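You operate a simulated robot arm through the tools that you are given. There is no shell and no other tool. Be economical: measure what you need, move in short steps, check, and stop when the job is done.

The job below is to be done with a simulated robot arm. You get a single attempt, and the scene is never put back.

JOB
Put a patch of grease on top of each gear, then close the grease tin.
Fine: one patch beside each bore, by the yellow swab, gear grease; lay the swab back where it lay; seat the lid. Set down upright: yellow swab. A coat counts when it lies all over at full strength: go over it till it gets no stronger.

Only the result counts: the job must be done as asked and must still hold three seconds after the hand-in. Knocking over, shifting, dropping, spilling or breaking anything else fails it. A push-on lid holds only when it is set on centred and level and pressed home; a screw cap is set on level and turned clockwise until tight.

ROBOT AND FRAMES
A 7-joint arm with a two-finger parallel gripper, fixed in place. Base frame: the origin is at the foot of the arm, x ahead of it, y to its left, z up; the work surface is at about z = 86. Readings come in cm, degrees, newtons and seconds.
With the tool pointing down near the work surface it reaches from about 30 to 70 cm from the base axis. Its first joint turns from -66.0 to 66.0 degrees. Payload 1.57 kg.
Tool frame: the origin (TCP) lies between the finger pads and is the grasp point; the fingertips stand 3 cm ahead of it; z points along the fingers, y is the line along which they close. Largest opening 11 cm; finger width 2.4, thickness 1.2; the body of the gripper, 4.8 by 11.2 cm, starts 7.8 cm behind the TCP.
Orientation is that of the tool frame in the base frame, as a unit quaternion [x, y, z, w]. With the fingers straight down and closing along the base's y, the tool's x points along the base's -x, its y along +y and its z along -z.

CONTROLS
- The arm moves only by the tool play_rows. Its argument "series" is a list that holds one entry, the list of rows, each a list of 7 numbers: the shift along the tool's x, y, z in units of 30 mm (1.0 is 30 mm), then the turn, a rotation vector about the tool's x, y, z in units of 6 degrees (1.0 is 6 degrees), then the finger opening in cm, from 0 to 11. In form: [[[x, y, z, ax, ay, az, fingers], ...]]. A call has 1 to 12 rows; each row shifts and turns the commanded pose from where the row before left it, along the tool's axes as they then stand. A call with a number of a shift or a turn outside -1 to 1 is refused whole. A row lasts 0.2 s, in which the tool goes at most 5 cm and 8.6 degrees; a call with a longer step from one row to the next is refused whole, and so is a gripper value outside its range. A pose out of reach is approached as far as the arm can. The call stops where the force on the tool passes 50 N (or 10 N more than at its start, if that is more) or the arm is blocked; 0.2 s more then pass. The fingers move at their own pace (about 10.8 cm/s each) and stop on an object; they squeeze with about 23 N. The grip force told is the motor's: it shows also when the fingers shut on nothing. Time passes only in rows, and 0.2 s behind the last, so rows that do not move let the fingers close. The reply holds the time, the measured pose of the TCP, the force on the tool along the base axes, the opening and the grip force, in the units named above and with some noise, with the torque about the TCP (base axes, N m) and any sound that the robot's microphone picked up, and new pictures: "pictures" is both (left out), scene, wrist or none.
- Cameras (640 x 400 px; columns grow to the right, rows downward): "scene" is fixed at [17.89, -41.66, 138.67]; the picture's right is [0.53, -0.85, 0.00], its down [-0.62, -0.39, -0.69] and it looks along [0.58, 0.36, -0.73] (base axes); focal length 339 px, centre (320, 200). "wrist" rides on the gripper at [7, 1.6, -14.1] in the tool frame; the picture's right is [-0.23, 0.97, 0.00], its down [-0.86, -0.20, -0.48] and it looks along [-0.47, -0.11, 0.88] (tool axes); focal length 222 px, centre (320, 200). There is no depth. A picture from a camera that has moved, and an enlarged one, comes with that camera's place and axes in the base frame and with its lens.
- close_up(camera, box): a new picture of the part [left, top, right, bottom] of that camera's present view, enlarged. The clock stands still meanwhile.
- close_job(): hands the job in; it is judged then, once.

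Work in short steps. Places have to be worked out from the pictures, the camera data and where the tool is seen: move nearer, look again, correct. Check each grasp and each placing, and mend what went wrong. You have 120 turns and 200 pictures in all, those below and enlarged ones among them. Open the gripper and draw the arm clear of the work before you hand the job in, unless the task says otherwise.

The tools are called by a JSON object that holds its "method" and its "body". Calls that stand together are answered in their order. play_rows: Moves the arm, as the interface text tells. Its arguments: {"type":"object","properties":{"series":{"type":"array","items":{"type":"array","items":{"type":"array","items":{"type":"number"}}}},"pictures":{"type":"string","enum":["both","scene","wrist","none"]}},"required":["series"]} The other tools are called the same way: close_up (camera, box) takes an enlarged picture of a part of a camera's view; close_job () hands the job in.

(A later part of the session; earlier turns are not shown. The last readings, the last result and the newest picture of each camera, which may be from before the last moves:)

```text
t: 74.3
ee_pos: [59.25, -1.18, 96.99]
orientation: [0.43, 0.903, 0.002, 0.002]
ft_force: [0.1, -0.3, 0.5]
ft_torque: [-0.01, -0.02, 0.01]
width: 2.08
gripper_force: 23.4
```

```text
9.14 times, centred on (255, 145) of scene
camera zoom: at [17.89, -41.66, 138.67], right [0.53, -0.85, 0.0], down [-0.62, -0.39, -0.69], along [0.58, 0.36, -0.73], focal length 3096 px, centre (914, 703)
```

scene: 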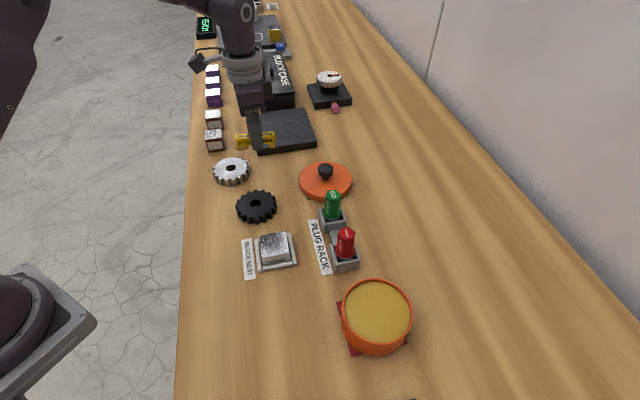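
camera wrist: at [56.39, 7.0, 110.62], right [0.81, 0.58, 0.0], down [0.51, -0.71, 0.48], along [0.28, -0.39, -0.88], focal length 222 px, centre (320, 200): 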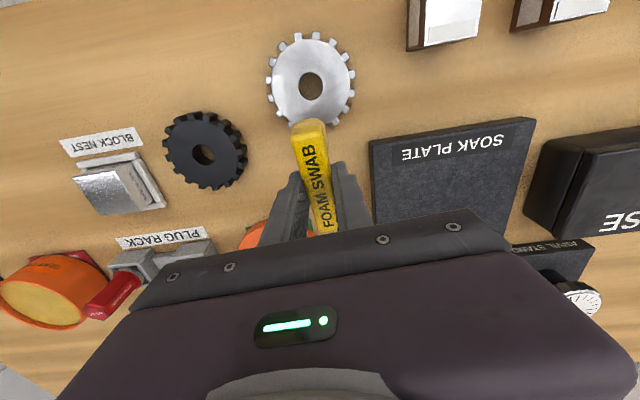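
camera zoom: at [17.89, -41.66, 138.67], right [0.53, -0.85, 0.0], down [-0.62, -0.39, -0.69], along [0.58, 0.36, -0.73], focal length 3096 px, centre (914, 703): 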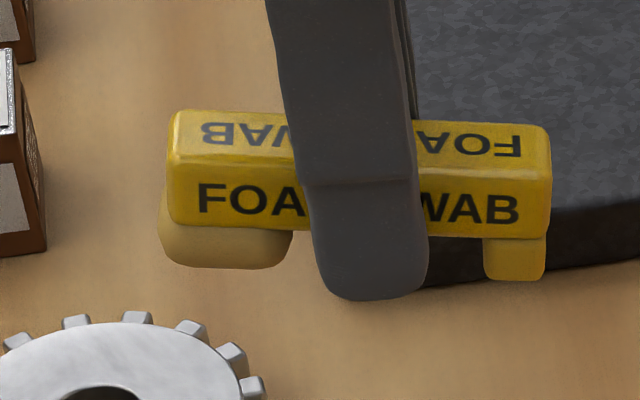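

I reload the swab at the tin: lift and travel (tail pointing +x,-y at the tin too).

{"method": "play_rows", "body": {"series": [[[0, 0, -0.8, 0, 0, 0, 0], [-0.51, -0.942, -0.4, 0, 0, 0, 0], [-0.51, -0.942, 0, 0, 0, 0, 0], [-0.51, -0.942, 0, 0, 0, 0, 0], [-0.51, -0.942, 0, 0, 0, 0, 0], [-0.51, -0.942, 0, 0, 0, 0, 0], [-0.51, -0.942, 0, 0, 0, 0, 0], [-0.51, -0.942, 0, 0, 0, 0, 0], [-0.51, -0.942, 0, 0, 0, 0, 0], [-0.51, -0.942, 0, 0, 0, 0, 0], [-0.51, -0.942, 0, 0, 0, 0, 0], [-0.51, -0.942, 0, 0, 0, 0, 0]]], "pictures": "none"}}

{"method": "play_rows", "body": {"series": [[[-0.51, -0.942, 0, 0, 0, 0, 0], [-0.51, -0.942, 0, 0, 0, 0, 0], [0, 0, 0, 0, 0, 0, 0]]]}}

```text
t: 76.9
ee_pos: [45.37, -33.8, 100.52]
orientation: [0.43, 0.903, 0.002, 0.002]
ft_force: [-0.2, -0.8, -0.7]
ft_torque: [-0.01, -0.04, 0.02]
width: 2.1
gripper_force: 22.7
```

```text
t: 77.7
ee_pos: [43.03, -39.51, 100.37]
orientation: [0.431, 0.902, 0.001, 0.002]
ft_force: [0.1, 0.0, -0.9]
ft_torque: [0.01, -0.01, 0.01]
width: 2.07
gripper_force: 23.1
camera wrist: at [39.89, -33.24, 114.53], right [0.9, 0.44, 0.0], down [0.38, -0.79, 0.48], along [0.21, -0.43, -0.88], focal length 222 px, centre (320, 200)
```

scene: 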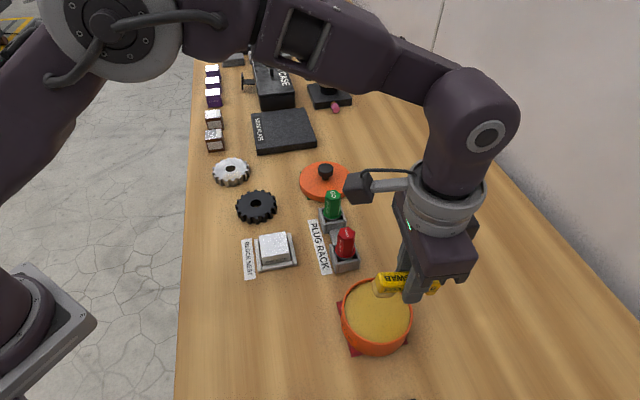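
wrist: 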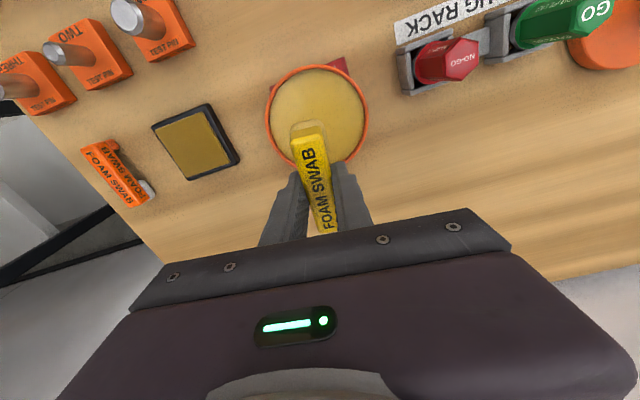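

Foam is over the grease. Descend and press until contact.

{"method": "play_rows", "body": {"series": [[[0, 0, 0.9, 0, 0, 0, 0], [0, 0, 0.9, 0, 0, 0, 0], [0, 0, 0.12, 0, 0, 0, 0], [0, 0, 0.03, 0, 0, 0, 0], [0, 0, 0.03, 0, 0, 0, 0], [0, 0, 0, 0, 0, 0, 0], [0, 0, 0, 0, 0, 0, 0]]], "pictures": "none"}}

{"method": "close_up", "body": {"camera": "scene", "box": [330, 250, 450, 370]}}

```text
t: 79.3
ee_pos: [43.1, -39.65, 94.57]
orientation: [0.431, 0.903, 0.002, 0.002]
ft_force: [0.2, -0.3, 0.1]
ft_torque: [0.03, -0.01, 0.0]
width: 2.08
gripper_force: 23.5
```

```text
3.33 times, centred on (390, 310) of scene
camera zoom: at [17.89, -41.66, 138.67], right [0.53, -0.85, 0.0], down [-0.62, -0.39, -0.69], along [0.58, 0.36, -0.73], focal length 1129 px, centre (87, -167)
```

zoom: 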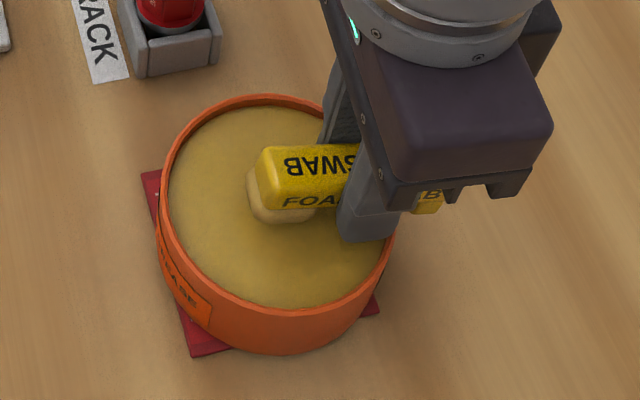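

{"method": "play_rows", "body": {"series": [[[0, 0, 0.04, 0, 0, 0, 0], [0, 0, 0.04, 0, 0, 0, 0], [0, 0, 0, 0, 0, 0, 0]]], "pictures": "none"}}

```text
t: 80.1
ee_pos: [43.14, -39.63, 94.2]
orientation: [0.431, 0.902, 0.002, 0.002]
ft_force: [0.4, 0.9, 0.8]
ft_torque: [-0.03, 0.02, -0.01]
width: 2.1
gripper_force: 23.2
```

{"method": "play_rows", "body": {"series": [[[0, 0, 0.03, 0, 0, 0, 0], [0, 0, 0.03, 0, 0, 0, 0], [0, 0, 0, 0, 0, 0, 0]]], "pictures": "none"}}

{"method": "close_up", "body": {"camera": "scene", "box": [340, 270, 410, 340]}}

```text
t: 80.9
ee_pos: [43.01, -39.66, 94.23]
orientation: [0.432, 0.902, 0.001, 0.004]
ft_force: [-0.5, 2.7, 18.7]
ft_torque: [-0.29, 0.06, -0.01]
width: 2.08
gripper_force: 23.0
```

```text
5.71 times, centred on (375, 305) of scene
camera zoom: at [17.86, -41.63, 138.68], right [0.53, -0.85, 0.0], down [-0.62, -0.39, -0.69], along [0.58, 0.36, -0.73], focal length 1935 px, centre (6, -400)
```

zoom: 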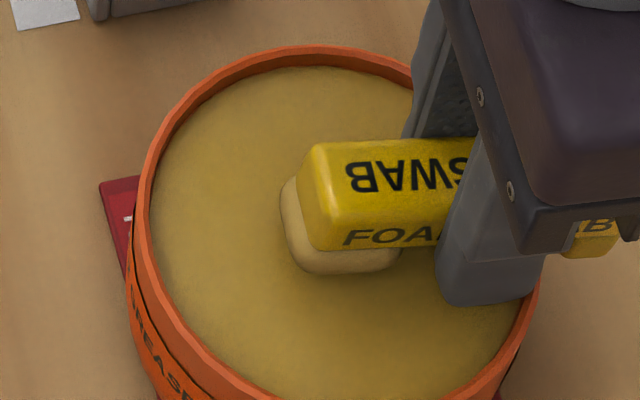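

The torque shows a finger/bar resting on the tin rim (~z 91.2), so the foam only barely touched the grease: it was underloaded. I lift, move the whole swab inside the rim, and tilt the foam end down 8°.

{"method": "play_rows", "body": {"series": [[[0, 0, -0.2, 0, 0, 0, 0], [0, 0, -0.8, 0, 0, 0, 0], [0.65, 0.03, 0, 0, 0, 0, 0], [0.65, 0.03, 0, 0, 0, 0, 0], [0, 0, 0, 0, -0.7, 0, 0], [0, 0, 0, 0, -0.63, 0, 0], [0, 0, 0, 0, 0, 0, 0]]]}}

{"method": "close_up", "body": {"camera": "scene", "box": [320, 240, 440, 360]}}

{"method": "close_up", "body": {"camera": "wrist", "box": [220, 60, 420, 260]}}

```text
t: 82.5
ee_pos: [40.75, -36.67, 97.21]
orientation: [0.429, 0.9, -0.028, 0.065]
ft_force: [-0.5, -0.5, -1.3]
ft_torque: [0.02, -0.01, 0.0]
width: 2.05
gripper_force: 22.7
camera wrist: at [36.47, -28.73, 110.24], right [0.9, 0.44, 0.04], down [0.33, -0.73, 0.59], along [0.29, -0.52, -0.8], focal length 222 px, centre (320, 200)
```

scene: 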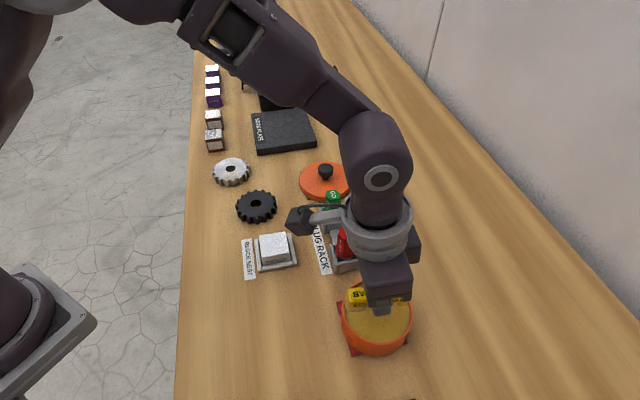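
wrist: 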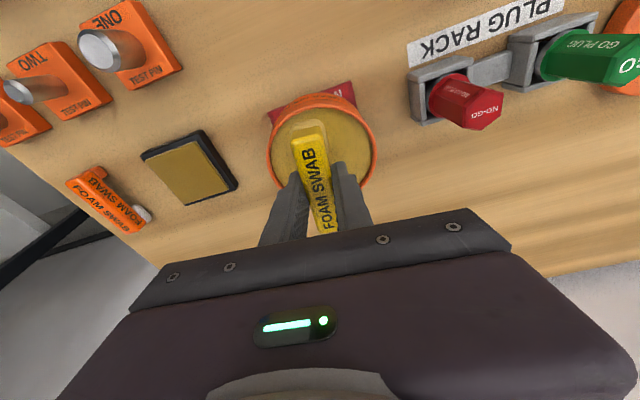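

```text
3.33 times, centred on (380, 300) of scene
camera zoom: at [17.89, -41.66, 138.67], right [0.53, -0.85, 0.0], down [-0.62, -0.39, -0.69], along [0.58, 0.36, -0.73], focal length 1129 px, centre (120, -133)
```

zoom: 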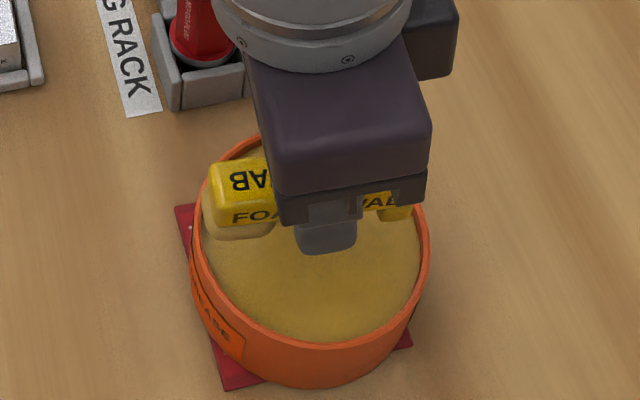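

```text
2.00 times, centred on (320, 160) of wrist
camera zoom: at [36.47, -28.73, 110.24], right [0.9, 0.44, 0.04], down [0.33, -0.73, 0.59], along [0.29, -0.52, -0.8], focal length 444 px, centre (320, 280)
```

zoom: 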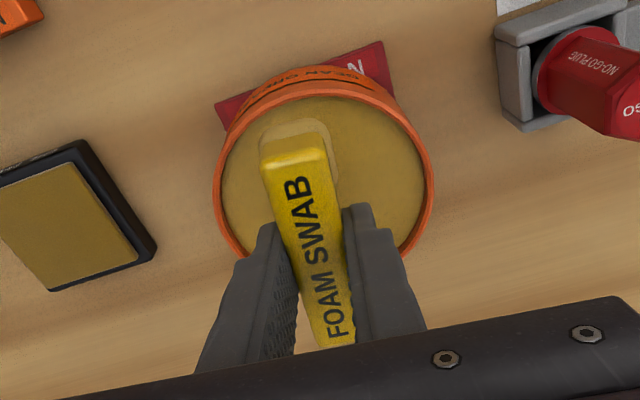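

Tight fit there; better to have the foam at the tin centre with the tilt keeping bar and fingers above the rim. Shift 3 cm tailward and lower.

{"method": "play_rows", "body": {"series": [[[-0.5, 0, 0.07, 0, 0, 0, 0], [-0.49, 0, 0.07, 0, 0, 0, 0], [0.1, 0, 0.7, 0, 0, 0, 0], [0, 0, 0, 0, 0, 0, 0]]], "pictures": "none"}}

{"method": "close_up", "body": {"camera": "scene", "box": [320, 250, 440, 370]}}

```text
t: 83.5
ee_pos: [42.75, -38.92, 94.94]
orientation: [0.43, 0.9, -0.028, 0.065]
ft_force: [-0.4, 0.2, -0.5]
ft_torque: [0.05, 0.0, 0.0]
width: 2.09
gripper_force: 22.8
```

```text
3.33 times, centred on (380, 310) of scene
camera zoom: at [17.89, -41.66, 138.67], right [0.53, -0.85, 0.0], down [-0.62, -0.39, -0.69], along [0.58, 0.36, -0.73], focal length 1129 px, centre (120, -167)
```

zoom: 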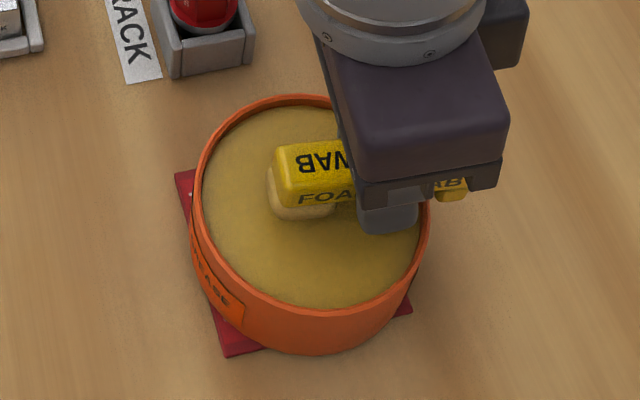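

Good placement. Continue down in small steps.

{"method": "play_rows", "body": {"series": [[[0.007, 0, 0.05, 0, 0, 0, 0], [0.007, 0, 0.05, 0, 0, 0, 0], [0, 0, 0, 0, 0, 0, 0]]], "pictures": "none"}}

{"method": "play_rows", "body": {"series": [[[0.007, 0, 0.05, 0, 0, 0, 0], [0.007, 0, 0.05, 0, 0, 0, 0], [0, 0, 0, 0, 0, 0, 0]]], "pictures": "none"}}

{"method": "close_up", "body": {"camera": "scene", "box": [340, 270, 410, 340]}}

```text
t: 84.3
ee_pos: [42.45, -38.82, 94.64]
orientation: [0.429, 0.901, -0.028, 0.065]
ft_force: [0.0, -0.1, 0.0]
ft_torque: [0.01, -0.04, 0.0]
width: 2.1
gripper_force: 23.2
```

```text
t: 85.1
ee_pos: [42.8, -38.84, 94.56]
orientation: [0.429, 0.9, -0.028, 0.066]
ft_force: [0.1, -0.6, 11.1]
ft_torque: [-0.21, -0.22, -0.07]
width: 2.05
gripper_force: 23.4
```

```text
5.71 times, centred on (375, 305) of scene
camera zoom: at [17.87, -41.65, 138.67], right [0.53, -0.85, 0.0], down [-0.62, -0.39, -0.69], along [0.58, 0.36, -0.73], focal length 1935 px, centre (6, -400)
```

zoom: 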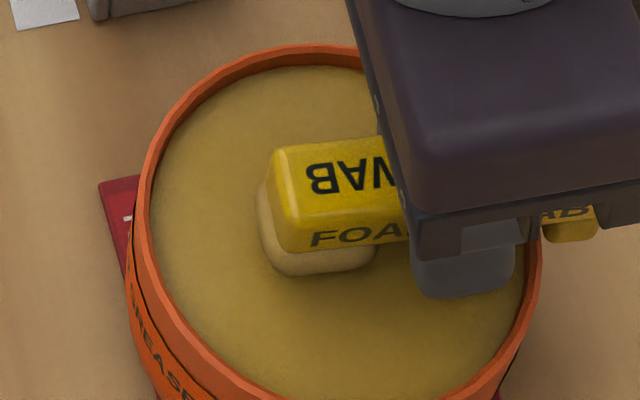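

Contact point is at the tail: the foot caught the rim. Lift, shift 0.5 cm further tailward with 4° more tilt, and lower again.

{"method": "play_rows", "body": {"series": [[[0, 0, -0.3, 0, 0, 0, 0], [-0.17, 0, 0.02, 0, -0.67, 0, 0], [0, 0, 0.3, 0, 0, 0, 0], [0.01, 0, 0.05, 0, 0, 0, 0], [0, 0, 0, 0, 0, 0, 0]]], "pictures": "none"}}

{"method": "play_rows", "body": {"series": [[[0.01, 0, 0.05, 0, 0, 0, 0], [0.01, 0, 0.05, 0, 0, 0, 0], [0, 0, 0, 0, 0, 0, 0]]], "pictures": "none"}}

{"method": "close_up", "body": {"camera": "scene", "box": [340, 270, 410, 340]}}

```text
t: 86.3
ee_pos: [42.9, -39.21, 94.26]
orientation: [0.429, 0.897, -0.043, 0.096]
ft_force: [-0.2, -0.5, 0.4]
ft_torque: [0.01, 0.0, -0.01]
width: 2.09
gripper_force: 22.5
```

```text
t: 87.1
ee_pos: [42.93, -39.41, 94.07]
orientation: [0.427, 0.898, -0.044, 0.098]
ft_force: [-2.8, 7.0, 26.9]
ft_torque: [0.35, 0.52, -0.09]
width: 2.08
gripper_force: 23.2
```

```text
5.71 times, centred on (375, 305) of scene
camera zoom: at [17.85, -41.6, 138.69], right [0.53, -0.85, 0.0], down [-0.62, -0.39, -0.69], along [0.58, 0.36, -0.73], focal length 1935 px, centre (6, -400)
```

zoom: 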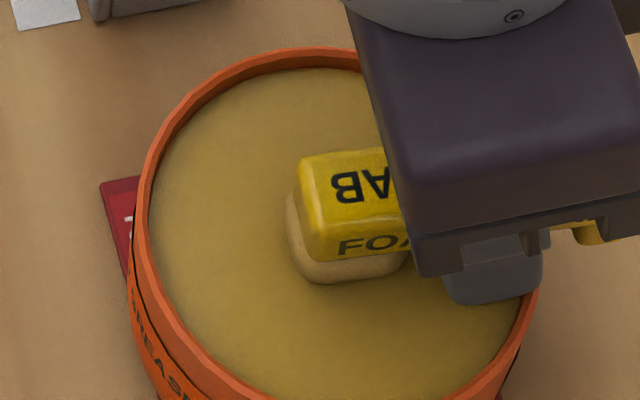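

Now torque confirms real foam contact with the grease (27 N). Dwell with small lateral wiggles, then lift.

{"method": "play_rows", "body": {"series": [[[0, 0, -0.03, 0, 0, 0, 0], [0, 0.1, 0, 0, 0, 0, 0], [0, -0.1, 0, 0, 0, 0, 0], [0, -0.1, 0, 0, 0, 0, 0], [0, 0.1, 0, 0, 0, 0, 0], [0, 0, 0, 0, 0.3, 0, 0], [0, 0.1, 0, 0, 0, 0, 0], [0, -0.1, 0, 0, 0, 0, 0], [0, 0, 0, 0, 0, 0, 0]]], "pictures": "none"}}

{"method": "play_rows", "body": {"series": [[[0, 0, -0.1, 0, 0, 0, 0], [0, 0, -0.8, 0, 0, 0, 0], [0, 0, -0.8, 0, 0, 0, 0], [0, 0, 0, 0, 0.9, 0, 0], [0, 0, 0, 0, 0.8, 0, 0], [0, 0, 0, 0, 0, 0, 0]]]}}

{"method": "close_up", "body": {"camera": "scene", "box": [330, 240, 430, 340]}}

```text
t: 89.1
ee_pos: [43.04, -39.15, 94.04]
orientation: [0.429, 0.899, -0.036, 0.082]
ft_force: [1.3, 2.7, 12.4]
ft_torque: [-0.14, 0.02, -0.01]
width: 2.06
gripper_force: 22.5
```

```text
t: 90.5
ee_pos: [42.28, -38.66, 99.12]
orientation: [0.43, 0.903, 0.002, 0.001]
ft_force: [-0.2, 0.7, -0.3]
ft_torque: [-0.02, 0.01, -0.01]
width: 2.07
gripper_force: 23.3
camera wrist: at [39.24, -32.21, 113.3], right [0.9, 0.44, 0.0], down [0.38, -0.79, 0.48], along [0.21, -0.43, -0.88], focal length 222 px, centre (320, 200)
```

scene: 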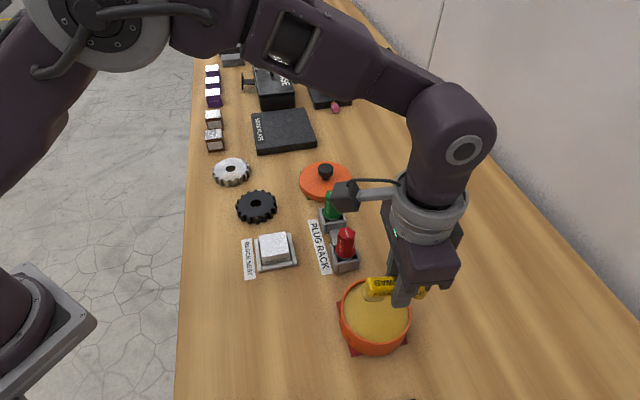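
wrist: 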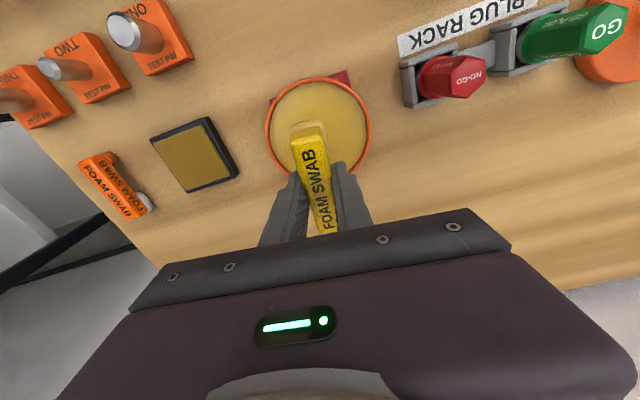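

```text
4.00 times, centred on (380, 290) of scene
camera zoom: at [17.89, -41.66, 138.67], right [0.53, -0.85, 0.0], down [-0.62, -0.39, -0.69], along [0.58, 0.36, -0.73], focal length 1355 px, centre (80, -160)
```

zoom: 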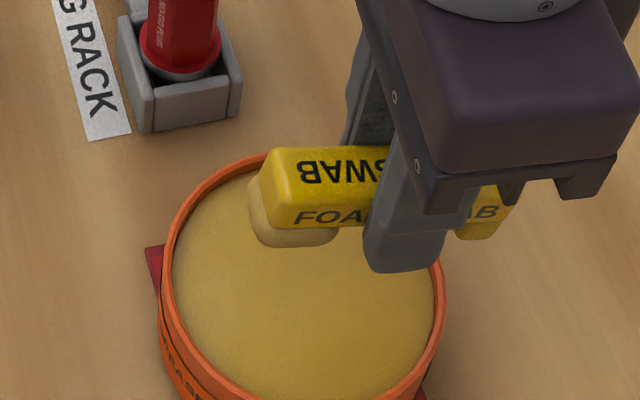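

Swab reloaded. Now go to the black gear and try the analogous spot on its (-x,-y) side.

{"method": "play_rows", "body": {"series": [[[0, 0, -0.4, 0, 0, 0, 0], [0.557, 0.83, 0, 0, 0, 0, 0], [0.557, 0.83, 0, 0, 0, 0, 0], [0.557, 0.83, 0, 0, 0, 0, 0], [0.557, 0.83, 0, 0, 0, 0, 0], [0.557, 0.83, 0, 0, 0, 0, 0], [0.557, 0.83, 0, 0, 0, 0, 0], [0.557, 0.83, 0, 0, 0, 0, 0], [0.557, 0.83, 0, 0, 0, 0, 0], [0.557, 0.83, 0, 0, 0, 0, 0], [0.557, 0.83, 0.3, 0, 0, 0, 0], [0, 0, 0.3, 0, 0, 0, 0]]], "pictures": "none"}}

{"method": "close_up", "body": {"camera": "wrist", "box": [220, 0, 420, 200]}}

{"method": "close_up", "body": {"camera": "scene", "box": [215, 165, 315, 265]}}

```text
t: 93.1
ee_pos: [51.17, -10.2, 98.59]
orientation: [0.43, 0.903, 0.002, 0.002]
ft_force: [0.3, -0.2, -0.6]
ft_torque: [-0.01, -0.02, -0.01]
width: 2.09
gripper_force: 22.7
```

```text
2.00 times, centred on (320, 100) of wrist
camera zoom: at [48.04, -3.79, 112.71], right [0.9, 0.44, 0.01], down [0.38, -0.79, 0.48], along [0.21, -0.43, -0.88], focal length 444 px, centre (320, 400)
```

zoom: 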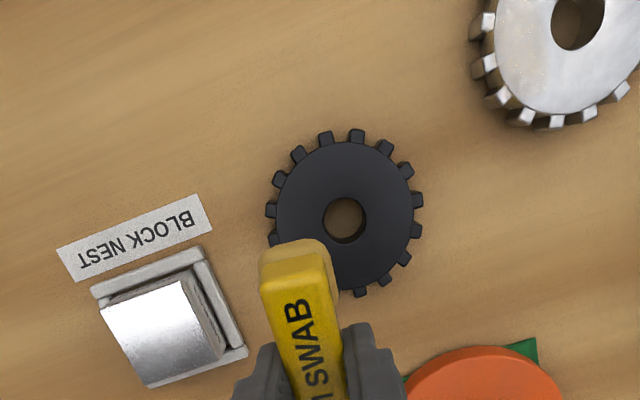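

```text
4.00 times, centred on (265, 215) of scene
camera zoom: at [17.89, -41.66, 138.67], right [0.53, -0.85, 0.0], down [-0.62, -0.39, -0.69], along [0.58, 0.36, -0.73], focal length 1355 px, centre (540, 140)
```

zoom: 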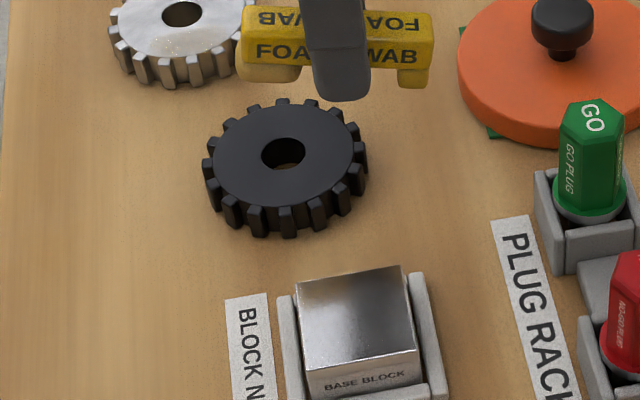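

{"method": "play_rows", "body": {"series": [[[0, 0, 0.9, 0, 0, 0, 0], [0, 0, 0.9, 0, 0, 0, 0], [0, 0, 0.4, 0, 0, 0, 0], [0, 0, 0, 0, 0, 0, 0]]], "pictures": "none"}}

{"method": "close_up", "body": {"camera": "wrist", "box": [240, 40, 400, 200]}}

{"method": "close_up", "body": {"camera": "scene", "box": [220, 170, 300, 250]}}

```text
t: 94.1
ee_pos: [51.19, -10.27, 91.84]
orientation: [0.431, 0.903, 0.001, 0.002]
ft_force: [0.2, 0.2, 0.2]
ft_torque: [-0.03, 0.02, -0.01]
width: 2.08
gripper_force: 23.0
```

```text
2.50 times, centred on (320, 120) of wrist
camera zoom: at [47.95, -3.84, 106.02], right [0.9, 0.44, 0.0], down [0.38, -0.79, 0.48], along [0.21, -0.43, -0.88], focal length 555 px, centre (320, 400)
```

zoom: 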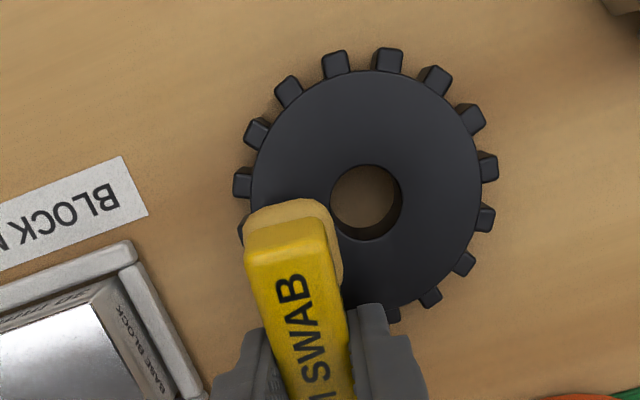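

```text
5.00 times, centred on (260, 210) of scene
camera zoom: at [17.89, -41.66, 138.67], right [0.53, -0.85, 0.0], down [-0.62, -0.39, -0.69], along [0.58, 0.36, -0.73], focal length 1693 px, centre (620, 150)
```

zoom: 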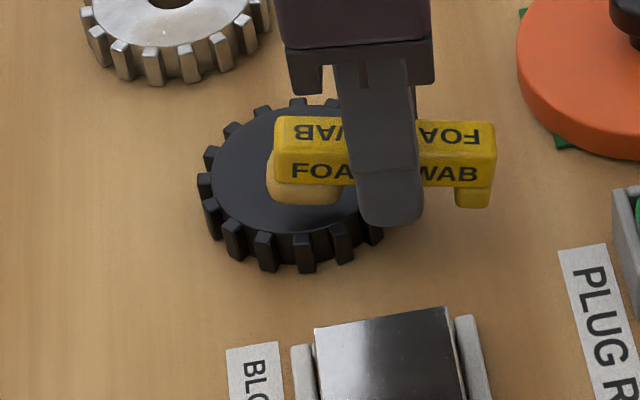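

Placement good. Lower to contact.

{"method": "play_rows", "body": {"series": [[[0, 0, 0.06, 0, 0, 0, 0], [0, 0, 0.04, 0, 0, 0, 0], [0, 0, 0, 0, 0, 0, 0]]], "pictures": "none"}}

{"method": "play_rows", "body": {"series": [[[0, 0, 0.025, 0, 0, 0, 0], [0, 0, 0, 0, 0, 0, 0]]], "pictures": "none"}}

{"method": "play_rows", "body": {"series": [[[0, 0, 0.025, 0, 0, 0, 0], [0, 0, 0, 0, 0, 0, 0]]], "pictures": "none"}}

```text
t: 94.9
ee_pos: [51.21, -9.99, 91.46]
orientation: [0.431, 0.903, 0.002, 0.002]
ft_force: [-0.5, 0.6, -0.5]
ft_torque: [0.01, 0.02, -0.02]
width: 2.09
gripper_force: 23.0
```

```text
t: 95.5
ee_pos: [51.15, -10.05, 91.58]
orientation: [0.431, 0.902, 0.002, 0.002]
ft_force: [0.6, -0.3, -0.6]
ft_torque: [0.02, -0.03, -0.01]
width: 2.08
gripper_force: 23.0
```

```text
t: 96.1
ee_pos: [51.22, -9.87, 91.47]
orientation: [0.431, 0.903, 0.001, 0.001]
ft_force: [-0.4, -0.1, 0.8]
ft_torque: [-0.03, -0.01, 0.0]
width: 2.07
gripper_force: 22.5
```

{"method": "play_rows", "body": {"series": [[[0, 0, 0.025, 0, 0, 0, 0], [0, 0, 0, 0, 0, 0, 0]]], "pictures": "none"}}

{"method": "play_rows", "body": {"series": [[[0, 0, 0.025, 0, 0, 0, 0], [0, 0, 0, 0, 0, 0, 0]]], "pictures": "none"}}

{"method": "play_rows", "body": {"series": [[[0, 0, 0.02, 0, 0, 0, 0], [0, 0, 0, 0, 0, 0, 0]]], "pictures": "none"}}

```text
t: 96.7
ee_pos: [51.17, -9.84, 91.49]
orientation: [0.431, 0.903, 0.002, 0.002]
ft_force: [0.0, 0.6, -0.3]
ft_torque: [-0.03, 0.02, 0.0]
width: 2.06
gripper_force: 23.1
```

```text
t: 97.3
ee_pos: [51.17, -9.99, 91.32]
orientation: [0.431, 0.902, 0.002, 0.002]
ft_force: [-0.2, -0.4, -0.4]
ft_torque: [0.0, -0.01, -0.01]
width: 2.07
gripper_force: 23.2
```

```text
t: 97.9
ee_pos: [51.13, -9.95, 91.31]
orientation: [0.431, 0.902, 0.002, 0.002]
ft_force: [0.4, 1.3, 0.9]
ft_torque: [-0.07, -0.03, 0.0]
width: 2.06
gripper_force: 22.7
```

{"method": "play_rows", "body": {"series": [[[0, 0, 0.02, 0, 0, 0, 0], [0, 0, 0, 0, 0, 0, 0]]], "pictures": "none"}}

{"method": "play_rows", "body": {"series": [[[0, 0, 0.02, 0, 0, 0, 0], [0, 0, 0, 0, 0, 0, 0]]], "pictures": "none"}}

{"method": "play_rows", "body": {"series": [[[0, 0, 0.015, 0, 0, 0, 0], [0, 0, 0, 0, 0, 0, 0]]], "pictures": "none"}}

```text
t: 98.5
ee_pos: [51.33, -10.01, 91.31]
orientation: [0.43, 0.903, 0.002, 0.003]
ft_force: [-0.4, -0.6, 0.8]
ft_torque: [0.0, 0.02, -0.03]
width: 2.08
gripper_force: 23.2
```

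```text
t: 99.1
ee_pos: [51.26, -9.91, 91.22]
orientation: [0.431, 0.902, 0.003, 0.002]
ft_force: [0.2, -0.7, 0.2]
ft_torque: [0.04, -0.04, -0.03]
width: 2.08
gripper_force: 22.8
```

```text
t: 99.7
ee_pos: [51.32, -10.06, 91.29]
orientation: [0.431, 0.902, 0.002, 0.002]
ft_force: [0.7, 0.1, -1.3]
ft_torque: [-0.03, -0.02, 0.02]
width: 2.08
gripper_force: 23.0
```

{"method": "play_rows", "body": {"series": [[[0, 0, 0.025, 0, 0, 0, 0], [0, 0, 0, 0, 0, 0, 0]]], "pictures": "none"}}

{"method": "play_rows", "body": {"series": [[[0, 0, 0.02, 0, 0, 0, 0], [0, 0, 0, 0, 0, 0, 0]]], "pictures": "none"}}

{"method": "close_up", "body": {"camera": "scene", "box": [230, 180, 300, 250]}}

```text
t: 100.3
ee_pos: [51.24, -10.0, 91.14]
orientation: [0.431, 0.903, 0.001, 0.002]
ft_force: [0.1, -0.3, -0.6]
ft_torque: [0.03, 0.02, 0.01]
width: 2.07
gripper_force: 22.9
```

```text
t: 100.9
ee_pos: [51.24, -9.84, 90.99]
orientation: [0.431, 0.902, 0.003, 0.002]
ft_force: [-1.7, -1.6, 5.0]
ft_torque: [0.02, 0.13, 0.03]
width: 2.09
gripper_force: 23.1
```

```text
5.71 times, centred on (265, 215) of scene
camera zoom: at [17.88, -41.66, 138.67], right [0.53, -0.85, 0.0], down [-0.62, -0.39, -0.69], along [0.58, 0.36, -0.73], focal length 1935 px, centre (634, 114)
```

zoom: 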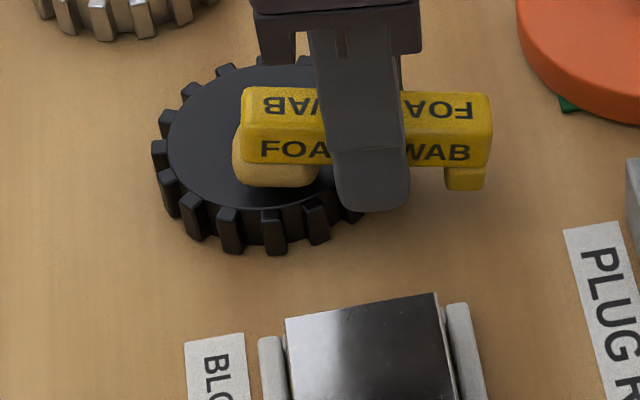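

Contact at 5 N. Gentle small strokes in both directions.

{"method": "play_rows", "body": {"series": [[[0.05, 0, 0, 0, 0, 0, 0], [0.05, 0, 0, 0, 0, 0, 0], [-0.05, 0.03, 0, 0, 0, 0, 0], [-0.05, 0, 0, 0, 0, 0, 0], [-0.05, 0, 0, 0, 0, 0, 0], [-0.05, 0, 0, 0, 0, 0, 0], [0.05, -0.06, 0, 0, 0, 0, 0], [0.05, 0, 0, 0, 0, 0, 0], [0, 0.03, 0, 0, 0, 0, 0]]], "pictures": "none"}}

{"method": "play_rows", "body": {"series": [[[0.05, 0, 0.01, 0, 0, 0, 0], [0.05, 0, 0, 0, 0, 0, 0], [-0.05, 0.03, 0, 0, 0, 0, 0], [-0.05, 0, 0, 0, 0, 0, 0], [-0.05, 0, 0, 0, 0, 0, 0], [-0.05, 0, 0, 0, 0, 0, 0], [0.05, -0.06, 0, 0, 0, 0, 0], [0.05, 0, 0, 0, 0, 0, 0], [0, 0.03, 0, 0, 0, 0, 0]]], "pictures": "none"}}

{"method": "play_rows", "body": {"series": [[[0, 0, -0.1, 0, 0, 0, 0], [0, 0, -0.8, 0, 0, 0, 0], [0, 0, -0.8, 0, 0, 0, 0], [-0.9, 0, -0.3, 0, 0, 0, 0], [0, 0, 0, 0, 0, 0, 0]]], "pictures": "none"}}

{"method": "close_up", "body": {"camera": "scene", "box": [237, 187, 277, 217]}}

{"method": "close_up", "body": {"camera": "wrist", "box": [260, 0, 400, 140]}}

```text
t: 102.1
ee_pos: [51.2, -9.78, 90.92]
orientation: [0.431, 0.903, 0.003, -0.002]
ft_force: [-7.0, 2.8, 17.1]
ft_torque: [0.14, 0.27, 0.09]
width: 2.08
gripper_force: 23.2
stopped in row 5: the force on the tool passed its limit at 54 N (the readings are from after the stop); the commanded pose is now the measured one
```

```text
t: 104.1
ee_pos: [51.47, -9.82, 91.11]
orientation: [0.429, 0.903, 0.003, 0.001]
ft_force: [4.8, 10.7, 39.9]
ft_torque: [0.42, 0.32, -0.08]
width: 2.06
gripper_force: 22.7
```

```text
t: 105.3
ee_pos: [53.16, -11.82, 96.93]
orientation: [0.43, 0.903, 0.002, -0.001]
ft_force: [-0.2, 0.2, -0.4]
ft_torque: [-0.01, 0.0, 0.0]
width: 2.06
gripper_force: 23.3
```

```text
13.33 times, centred on (257, 202) of scene
camera zoom: at [17.89, -41.66, 138.67], right [0.53, -0.85, 0.0], down [-0.62, -0.39, -0.69], along [0.58, 0.36, -0.73], focal length 4516 px, centre (1160, 173)
```

zoom: 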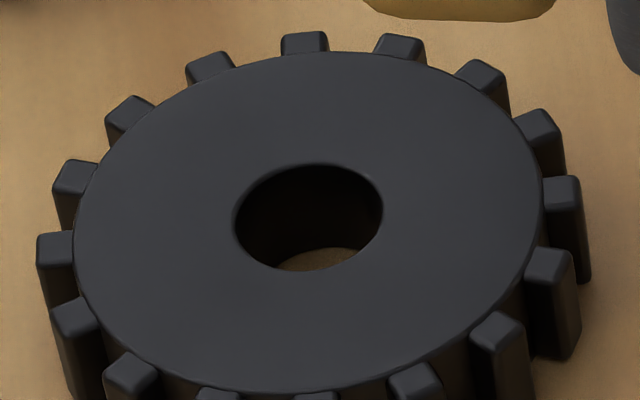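

```text
2.86 times, centred on (330, 70) of wrist
camera zoom: at [50.14, -5.49, 111.19], right [0.9, 0.44, 0.0], down [0.38, -0.79, 0.47], along [0.21, -0.43, -0.88], focal length 635 px, centre (291, 571)
```

zoom: 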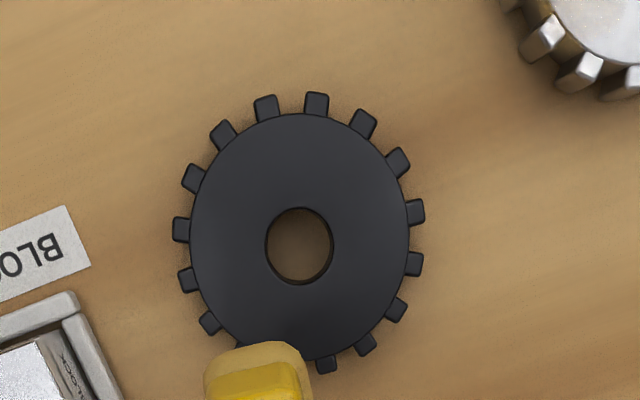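

No patch on black here either, so its coating spot must be on an untested side (+y / -x+y). I turn the tool (tail to +25°) and go over to the +y side of the black gear.

{"method": "play_rows", "body": {"series": [[[0.88, 0.57, 0, 0, 0, 0, 0], [0.88, 0.57, 0, 0, 0, 0, 0], [0.88, 0.57, 0, 0, 0, 0, 0], [0, 0, 0, 0, 0, -0.98, 0], [0, 0, 0, 0, 0, -0.98, 0], [0, 0, 0, 0, 0, -0.98, 0], [0, 0, 0, 0, 0, -0.98, 0], [0, 0, 0, 0, 0, -0.98, 0], [0, 0, 0, 0, 0, -0.98, 0], [0, 0, 0, 0, 0, -0.98, 0], [0, 0, 0, 0, 0, -0.98, 0], [0, 0, 0, 0, 0, -0.98, 0]]], "pictures": "none"}}

{"method": "play_rows", "body": {"series": [[[0, 0, 0, 0, 0, -0.98, 0], [0, 0, 0, 0, 0, -0.98, 0], [0, 0, 0, 0, 0, -0.98, 0], [0, 0, 0, 0, 0, -0.93, 0], [0, 0, 0, 0, 0, 0, 0]]], "pictures": "none"}}

{"method": "close_up", "body": {"camera": "wrist", "box": [220, 0, 420, 200]}}

{"method": "close_up", "body": {"camera": "scene", "box": [205, 130, 305, 230]}}

```text
t: 107.9
ee_pos: [51.95, -2.54, 96.91]
orientation: [-0.019, 1.0, 0.003, 0.0]
ft_force: [0.4, 0.7, -0.2]
ft_torque: [0.03, 0.04, 0.0]
width: 2.1
gripper_force: 23.4
```

```text
t: 109.1
ee_pos: [51.92, -2.53, 96.94]
orientation: [-0.218, 0.976, 0.002, 0.0]
ft_force: [-0.3, -0.2, -0.2]
ft_torque: [0.01, 0.01, -0.01]
width: 2.1
gripper_force: 23.0
```

```text
2.00 times, centred on (320, 100) of wrist
camera zoom: at [45.05, -4.18, 111.06], right [-0.21, 0.98, 0.0], down [0.86, 0.18, 0.48], along [0.47, 0.1, -0.88], focal length 444 px, centre (320, 400)
```

zoom: 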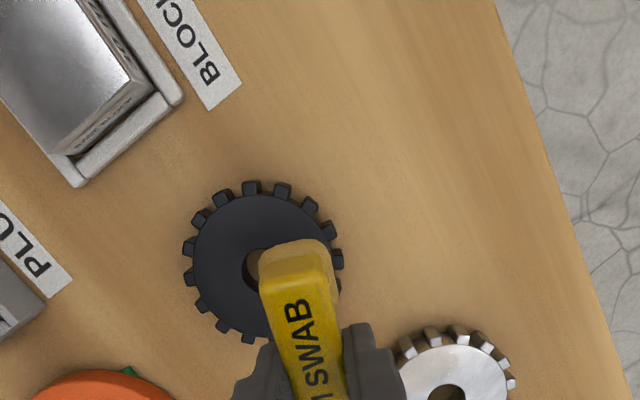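

```text
4.00 times, centred on (255, 180) of scene
camera zoom: at [17.89, -41.66, 138.67], right [0.53, -0.85, 0.0], down [-0.62, -0.39, -0.69], along [0.58, 0.36, -0.73], focal length 1355 px, centre (580, 280)
```

zoom: 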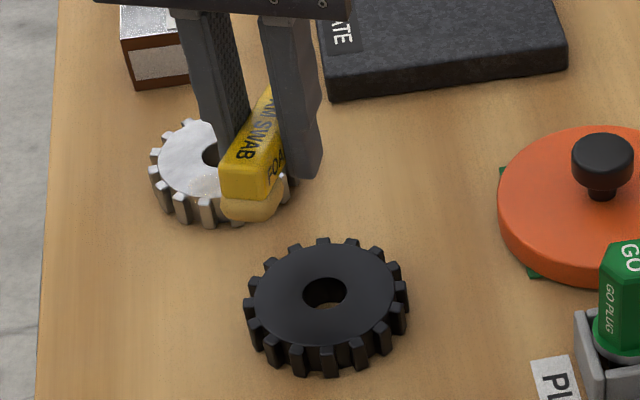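

{"method": "play_rows", "body": {"series": [[[0, 0, 0.9, 0, 0, 0, 0], [0, 0, 0.8, 0, 0, 0, 0], [0, 0, 0.15, 0, 0, 0, 0], [0, 0, 0.03, 0, 0, 0, 0], [0, 0, 0, 0, 0, 0, 0]]], "pictures": "none"}}

{"method": "play_rows", "body": {"series": [[[0, 0, 0.03, 0, 0, 0, 0], [0, 0, 0, 0, 0, 0, 0]]], "pictures": "none"}}

{"method": "close_up", "body": {"camera": "scene", "box": [220, 160, 300, 240]}}

{"method": "close_up", "body": {"camera": "wrist", "box": [220, 20, 400, 200]}}

```text
t: 110.3
ee_pos: [51.95, -2.52, 91.21]
orientation: [-0.218, 0.976, 0.003, 0.0]
ft_force: [0.0, -0.4, -0.1]
ft_torque: [0.03, 0.04, 0.06]
width: 2.08
gripper_force: 23.0
```

```text
t: 110.9
ee_pos: [51.93, -2.5, 91.26]
orientation: [-0.218, 0.976, 0.003, 0.0]
ft_force: [0.2, 0.7, -0.9]
ft_torque: [0.0, -0.02, 0.02]
width: 2.07
gripper_force: 23.0
```

```text
5.00 times, centred on (260, 200) of scene
camera zoom: at [17.89, -41.66, 138.67], right [0.53, -0.85, 0.0], down [-0.62, -0.39, -0.69], along [0.58, 0.36, -0.73], focal length 1693 px, centre (620, 200)
```

zoom: 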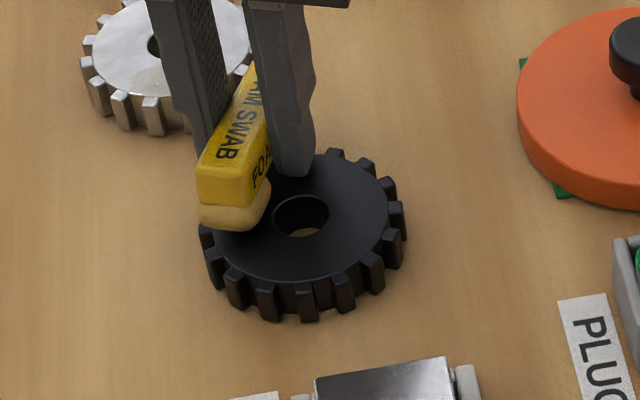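

```text
2.22 times, centred on (310, 110) of wrist
camera zoom: at [44.99, -4.16, 105.37], right [-0.21, 0.98, 0.0], down [0.86, 0.18, 0.48], along [0.47, 0.1, -0.88], focal length 494 px, centre (342, 400)
```

zoom: 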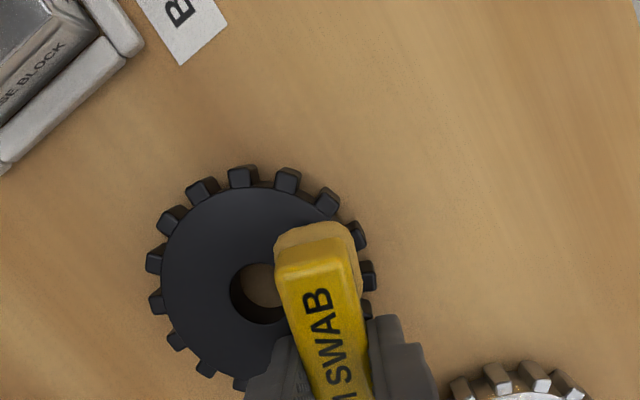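

{"method": "play_rows", "body": {"series": [[[0, 0, 0.03, 0, 0, 0, 0], [0, 0, 0, 0, 0, 0, 0]]], "pictures": "none"}}

{"method": "play_rows", "body": {"series": [[[0, 0, 0.025, 0, 0, 0, 0], [0, 0, 0, 0, 0, 0, 0]]], "pictures": "none"}}

{"method": "play_rows", "body": {"series": [[[0, 0, 0.02, 0, 0, 0, 0], [0, 0, 0, 0, 0, 0, 0]]], "pictures": "none"}}

```text
t: 111.5
ee_pos: [51.98, -2.61, 91.13]
orientation: [-0.219, 0.976, 0.002, 0.001]
ft_force: [0.2, -0.6, 0.1]
ft_torque: [-0.01, 0.01, 0.01]
width: 2.06
gripper_force: 23.1
```

```text
t: 112.1
ee_pos: [51.99, -2.57, 90.94]
orientation: [-0.217, 0.976, 0.002, 0.001]
ft_force: [0.1, 0.1, -0.6]
ft_torque: [-0.01, 0.02, 0.03]
width: 2.09
gripper_force: 22.8
```

```text
t: 112.7
ee_pos: [51.89, -2.47, 91.06]
orientation: [-0.217, 0.976, 0.003, 0.001]
ft_force: [-2.0, 1.5, 20.2]
ft_torque: [-0.34, 0.1, -0.12]
width: 2.05
gripper_force: 23.5
```

The torque indicates the fingertip, not the foam, is bearing here — the swab may have slid up in the grip. Look closely.

{"method": "close_up", "body": {"camera": "scene", "box": [235, 170, 285, 220]}}

{"method": "play_rows", "body": {"series": [[[0, 0, -0.1, 0, 0, 0, 0], [0, 0, -0.9, 0, 0, 0, 0], [0, 0, -0.9, 0, 0, 0, 0], [0, 0, -0.4, 0, 0, 0, 0], [0, 0, 0, 0, 0, 0, 0]]], "pictures": "none"}}

{"method": "close_up", "body": {"camera": "scene", "box": [220, 125, 300, 205]}}

{"method": "close_up", "body": {"camera": "scene", "box": [237, 187, 277, 217]}}

```text
8.00 times, centred on (260, 195) of scene
camera zoom: at [17.85, -41.65, 138.67], right [0.53, -0.85, 0.0], down [-0.62, -0.39, -0.69], along [0.58, 0.36, -0.73], focal length 2709 px, centre (800, 240)
```

zoom: 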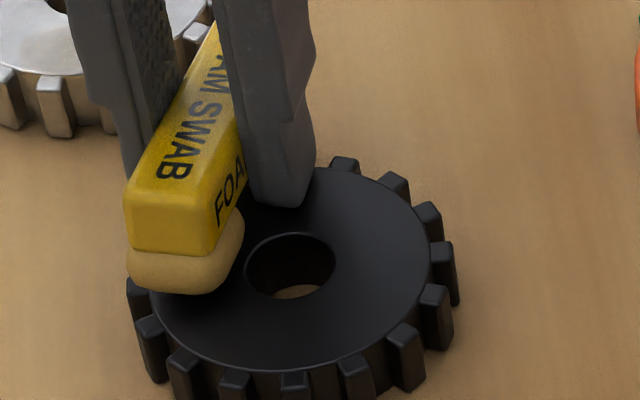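

```text
t: 113.9
ee_pos: [52.12, -2.58, 97.82]
orientation: [-0.218, 0.976, 0.001, 0.0]
ft_force: [-0.3, 0.6, -0.3]
ft_torque: [0.0, -0.02, -0.01]
width: 2.05
gripper_force: 22.6
```

```text
5.00 times, centred on (260, 165) of scene
camera zoom: at [17.89, -41.66, 138.67], right [0.53, -0.85, 0.0], down [-0.62, -0.39, -0.69], along [0.58, 0.36, -0.73], focal length 1693 px, centre (620, 375)
```

zoom: 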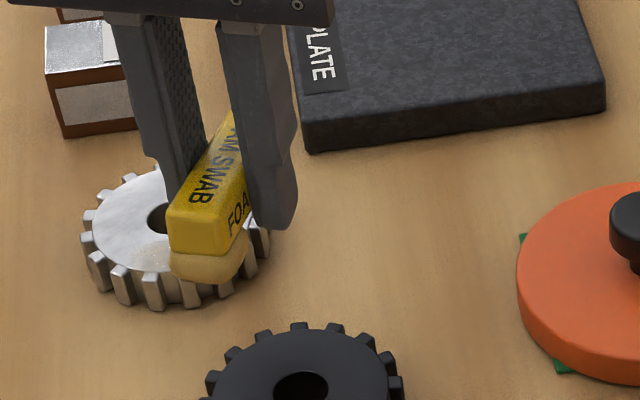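

```text
13.33 times, centred on (257, 202) of scene
camera zoom: at [17.89, -41.66, 138.67], right [0.53, -0.85, 0.0], down [-0.62, -0.39, -0.69], along [0.58, 0.36, -0.73], focal length 4516 px, centre (1160, 173)
```

zoom: 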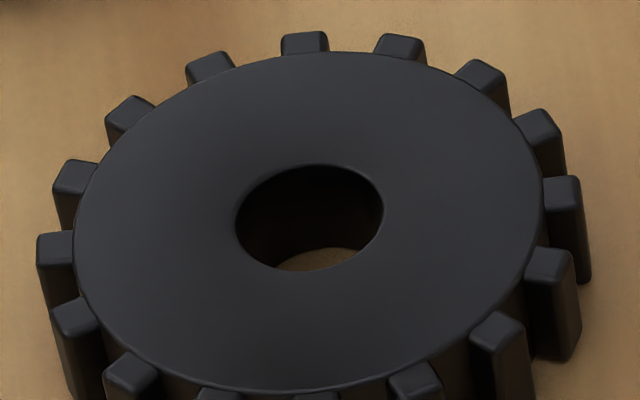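

The foam bottom is now level with the fingertips: the swab slid up ~1 cm in the grip, so here the finger was bearing, not the foam. I go back to the swab's home spot to set it down and regrip it higher.

{"method": "play_rows", "body": {"series": [[[0, 0, 0, 0, 0, -0.9, 0], [0, 0, 0, 0, 0, -0.9, 0], [0, 0, 0, 0, 0, -0.87, 0], [0.884, 0.272, 0, 0, 0, 0, 0], [0.884, 0.272, 0, 0, 0, 0, 0], [0.884, 0.272, 0, 0, 0, 0, 0], [0.884, 0.272, 0, 0, 0, 0, 0], [0.884, 0.272, 0, 0, 0, 0, 0], [0.884, 0.272, 0, 0, 0, 0, 0], [0, 0, 0, 0, 0, 0, 0]]], "pictures": "none"}}

{"method": "close_up", "body": {"camera": "wrist", "box": [220, 60, 420, 260]}}

{"method": "close_up", "body": {"camera": "scene", "box": [170, 180, 270, 280]}}

{"method": "close_up", "body": {"camera": "scene", "box": [205, 145, 285, 225]}}

```text
t: 116.1
ee_pos: [36.69, -9.3, 97.86]
orientation: [-0.352, 0.936, 0.002, 0.001]
ft_force: [0.4, 0.1, -0.6]
ft_torque: [0.0, -0.02, -0.01]
width: 2.08
gripper_force: 23.0
```

```text
2.00 times, centred on (320, 160) of wrist
camera zoom: at [30.4, -12.75, 112.0], right [-0.47, 0.88, 0.0], down [0.77, 0.41, 0.48], along [0.42, 0.23, -0.88], focal length 444 px, centre (320, 280)
```

zoom: 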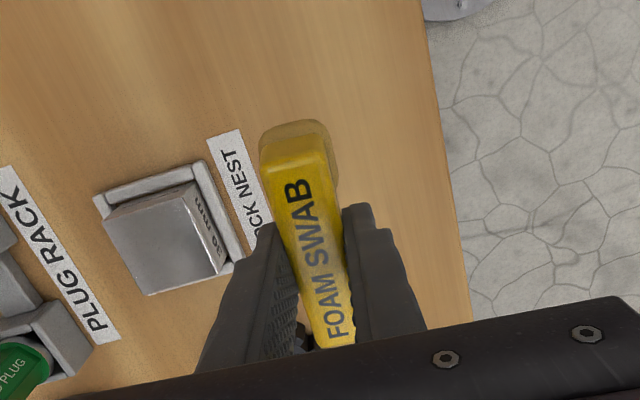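

```text
4.00 times, centred on (220, 230) of scene
camera zoom: at [17.89, -41.66, 138.67], right [0.53, -0.85, 0.0], down [-0.62, -0.39, -0.69], along [0.58, 0.36, -0.73], focal length 1355 px, centre (720, 80)
```

zoom: 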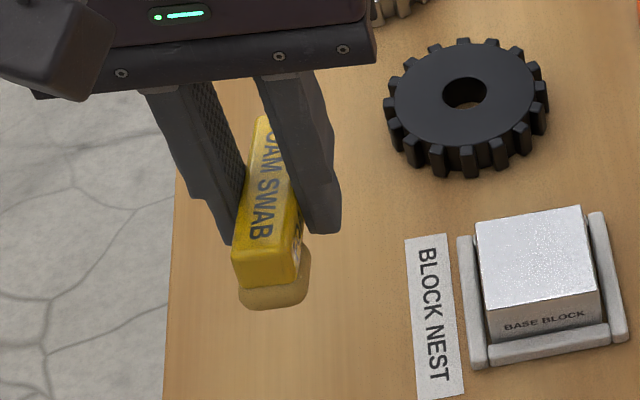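

```text
5.00 times, centred on (245, 185) of scene
camera zoom: at [17.89, -41.66, 138.67], right [0.53, -0.85, 0.0], down [-0.62, -0.39, -0.69], along [0.58, 0.36, -0.73], focal length 1693 px, centre (695, 275)
```

zoom: 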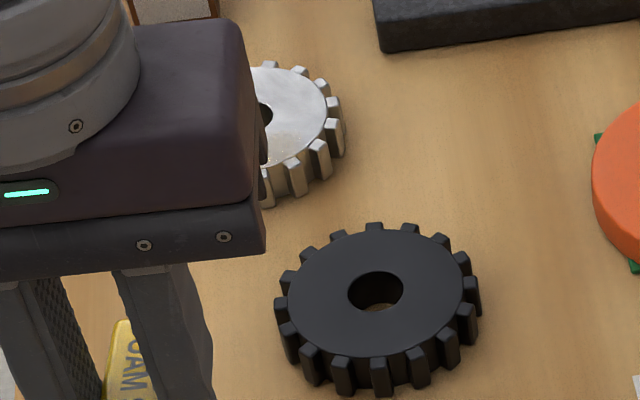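

Confirmed: foam now protrudes only ~2.9 below TCP (was 4.15). I lower at the home spot until touch, then release and regrip higher.

{"method": "play_rows", "body": {"series": [[[-0.03, -0.04, 0.9, 0, 0, 0, 0], [0, 0, 0.9, 0, 0, 0, 0], [0, 0, 0.8, 0, 0, 0, 0], [0, 0, 0.15, 0, 0, 0, 0], [0, 0, 0, 0, 0, 0, 0]]], "pictures": "none"}}

{"method": "play_rows", "body": {"series": [[[0, 0, 0.04, 0, 0, 0, 0], [0, 0, 0, 0, 0, 0, 0]]], "pictures": "none"}}

```text
t: 117.3
ee_pos: [36.89, -9.29, 89.52]
orientation: [-0.352, 0.936, 0.003, 0.001]
ft_force: [-5.6, -2.1, 14.9]
ft_torque: [0.36, -0.24, 0.11]
width: 2.08
gripper_force: 23.3
```

```text
t: 117.9
ee_pos: [36.82, -9.3, 89.46]
orientation: [-0.351, 0.936, 0.002, 0.001]
ft_force: [-4.6, -4.0, 15.8]
ft_torque: [0.33, -0.31, 0.05]
width: 2.06
gripper_force: 23.1
```

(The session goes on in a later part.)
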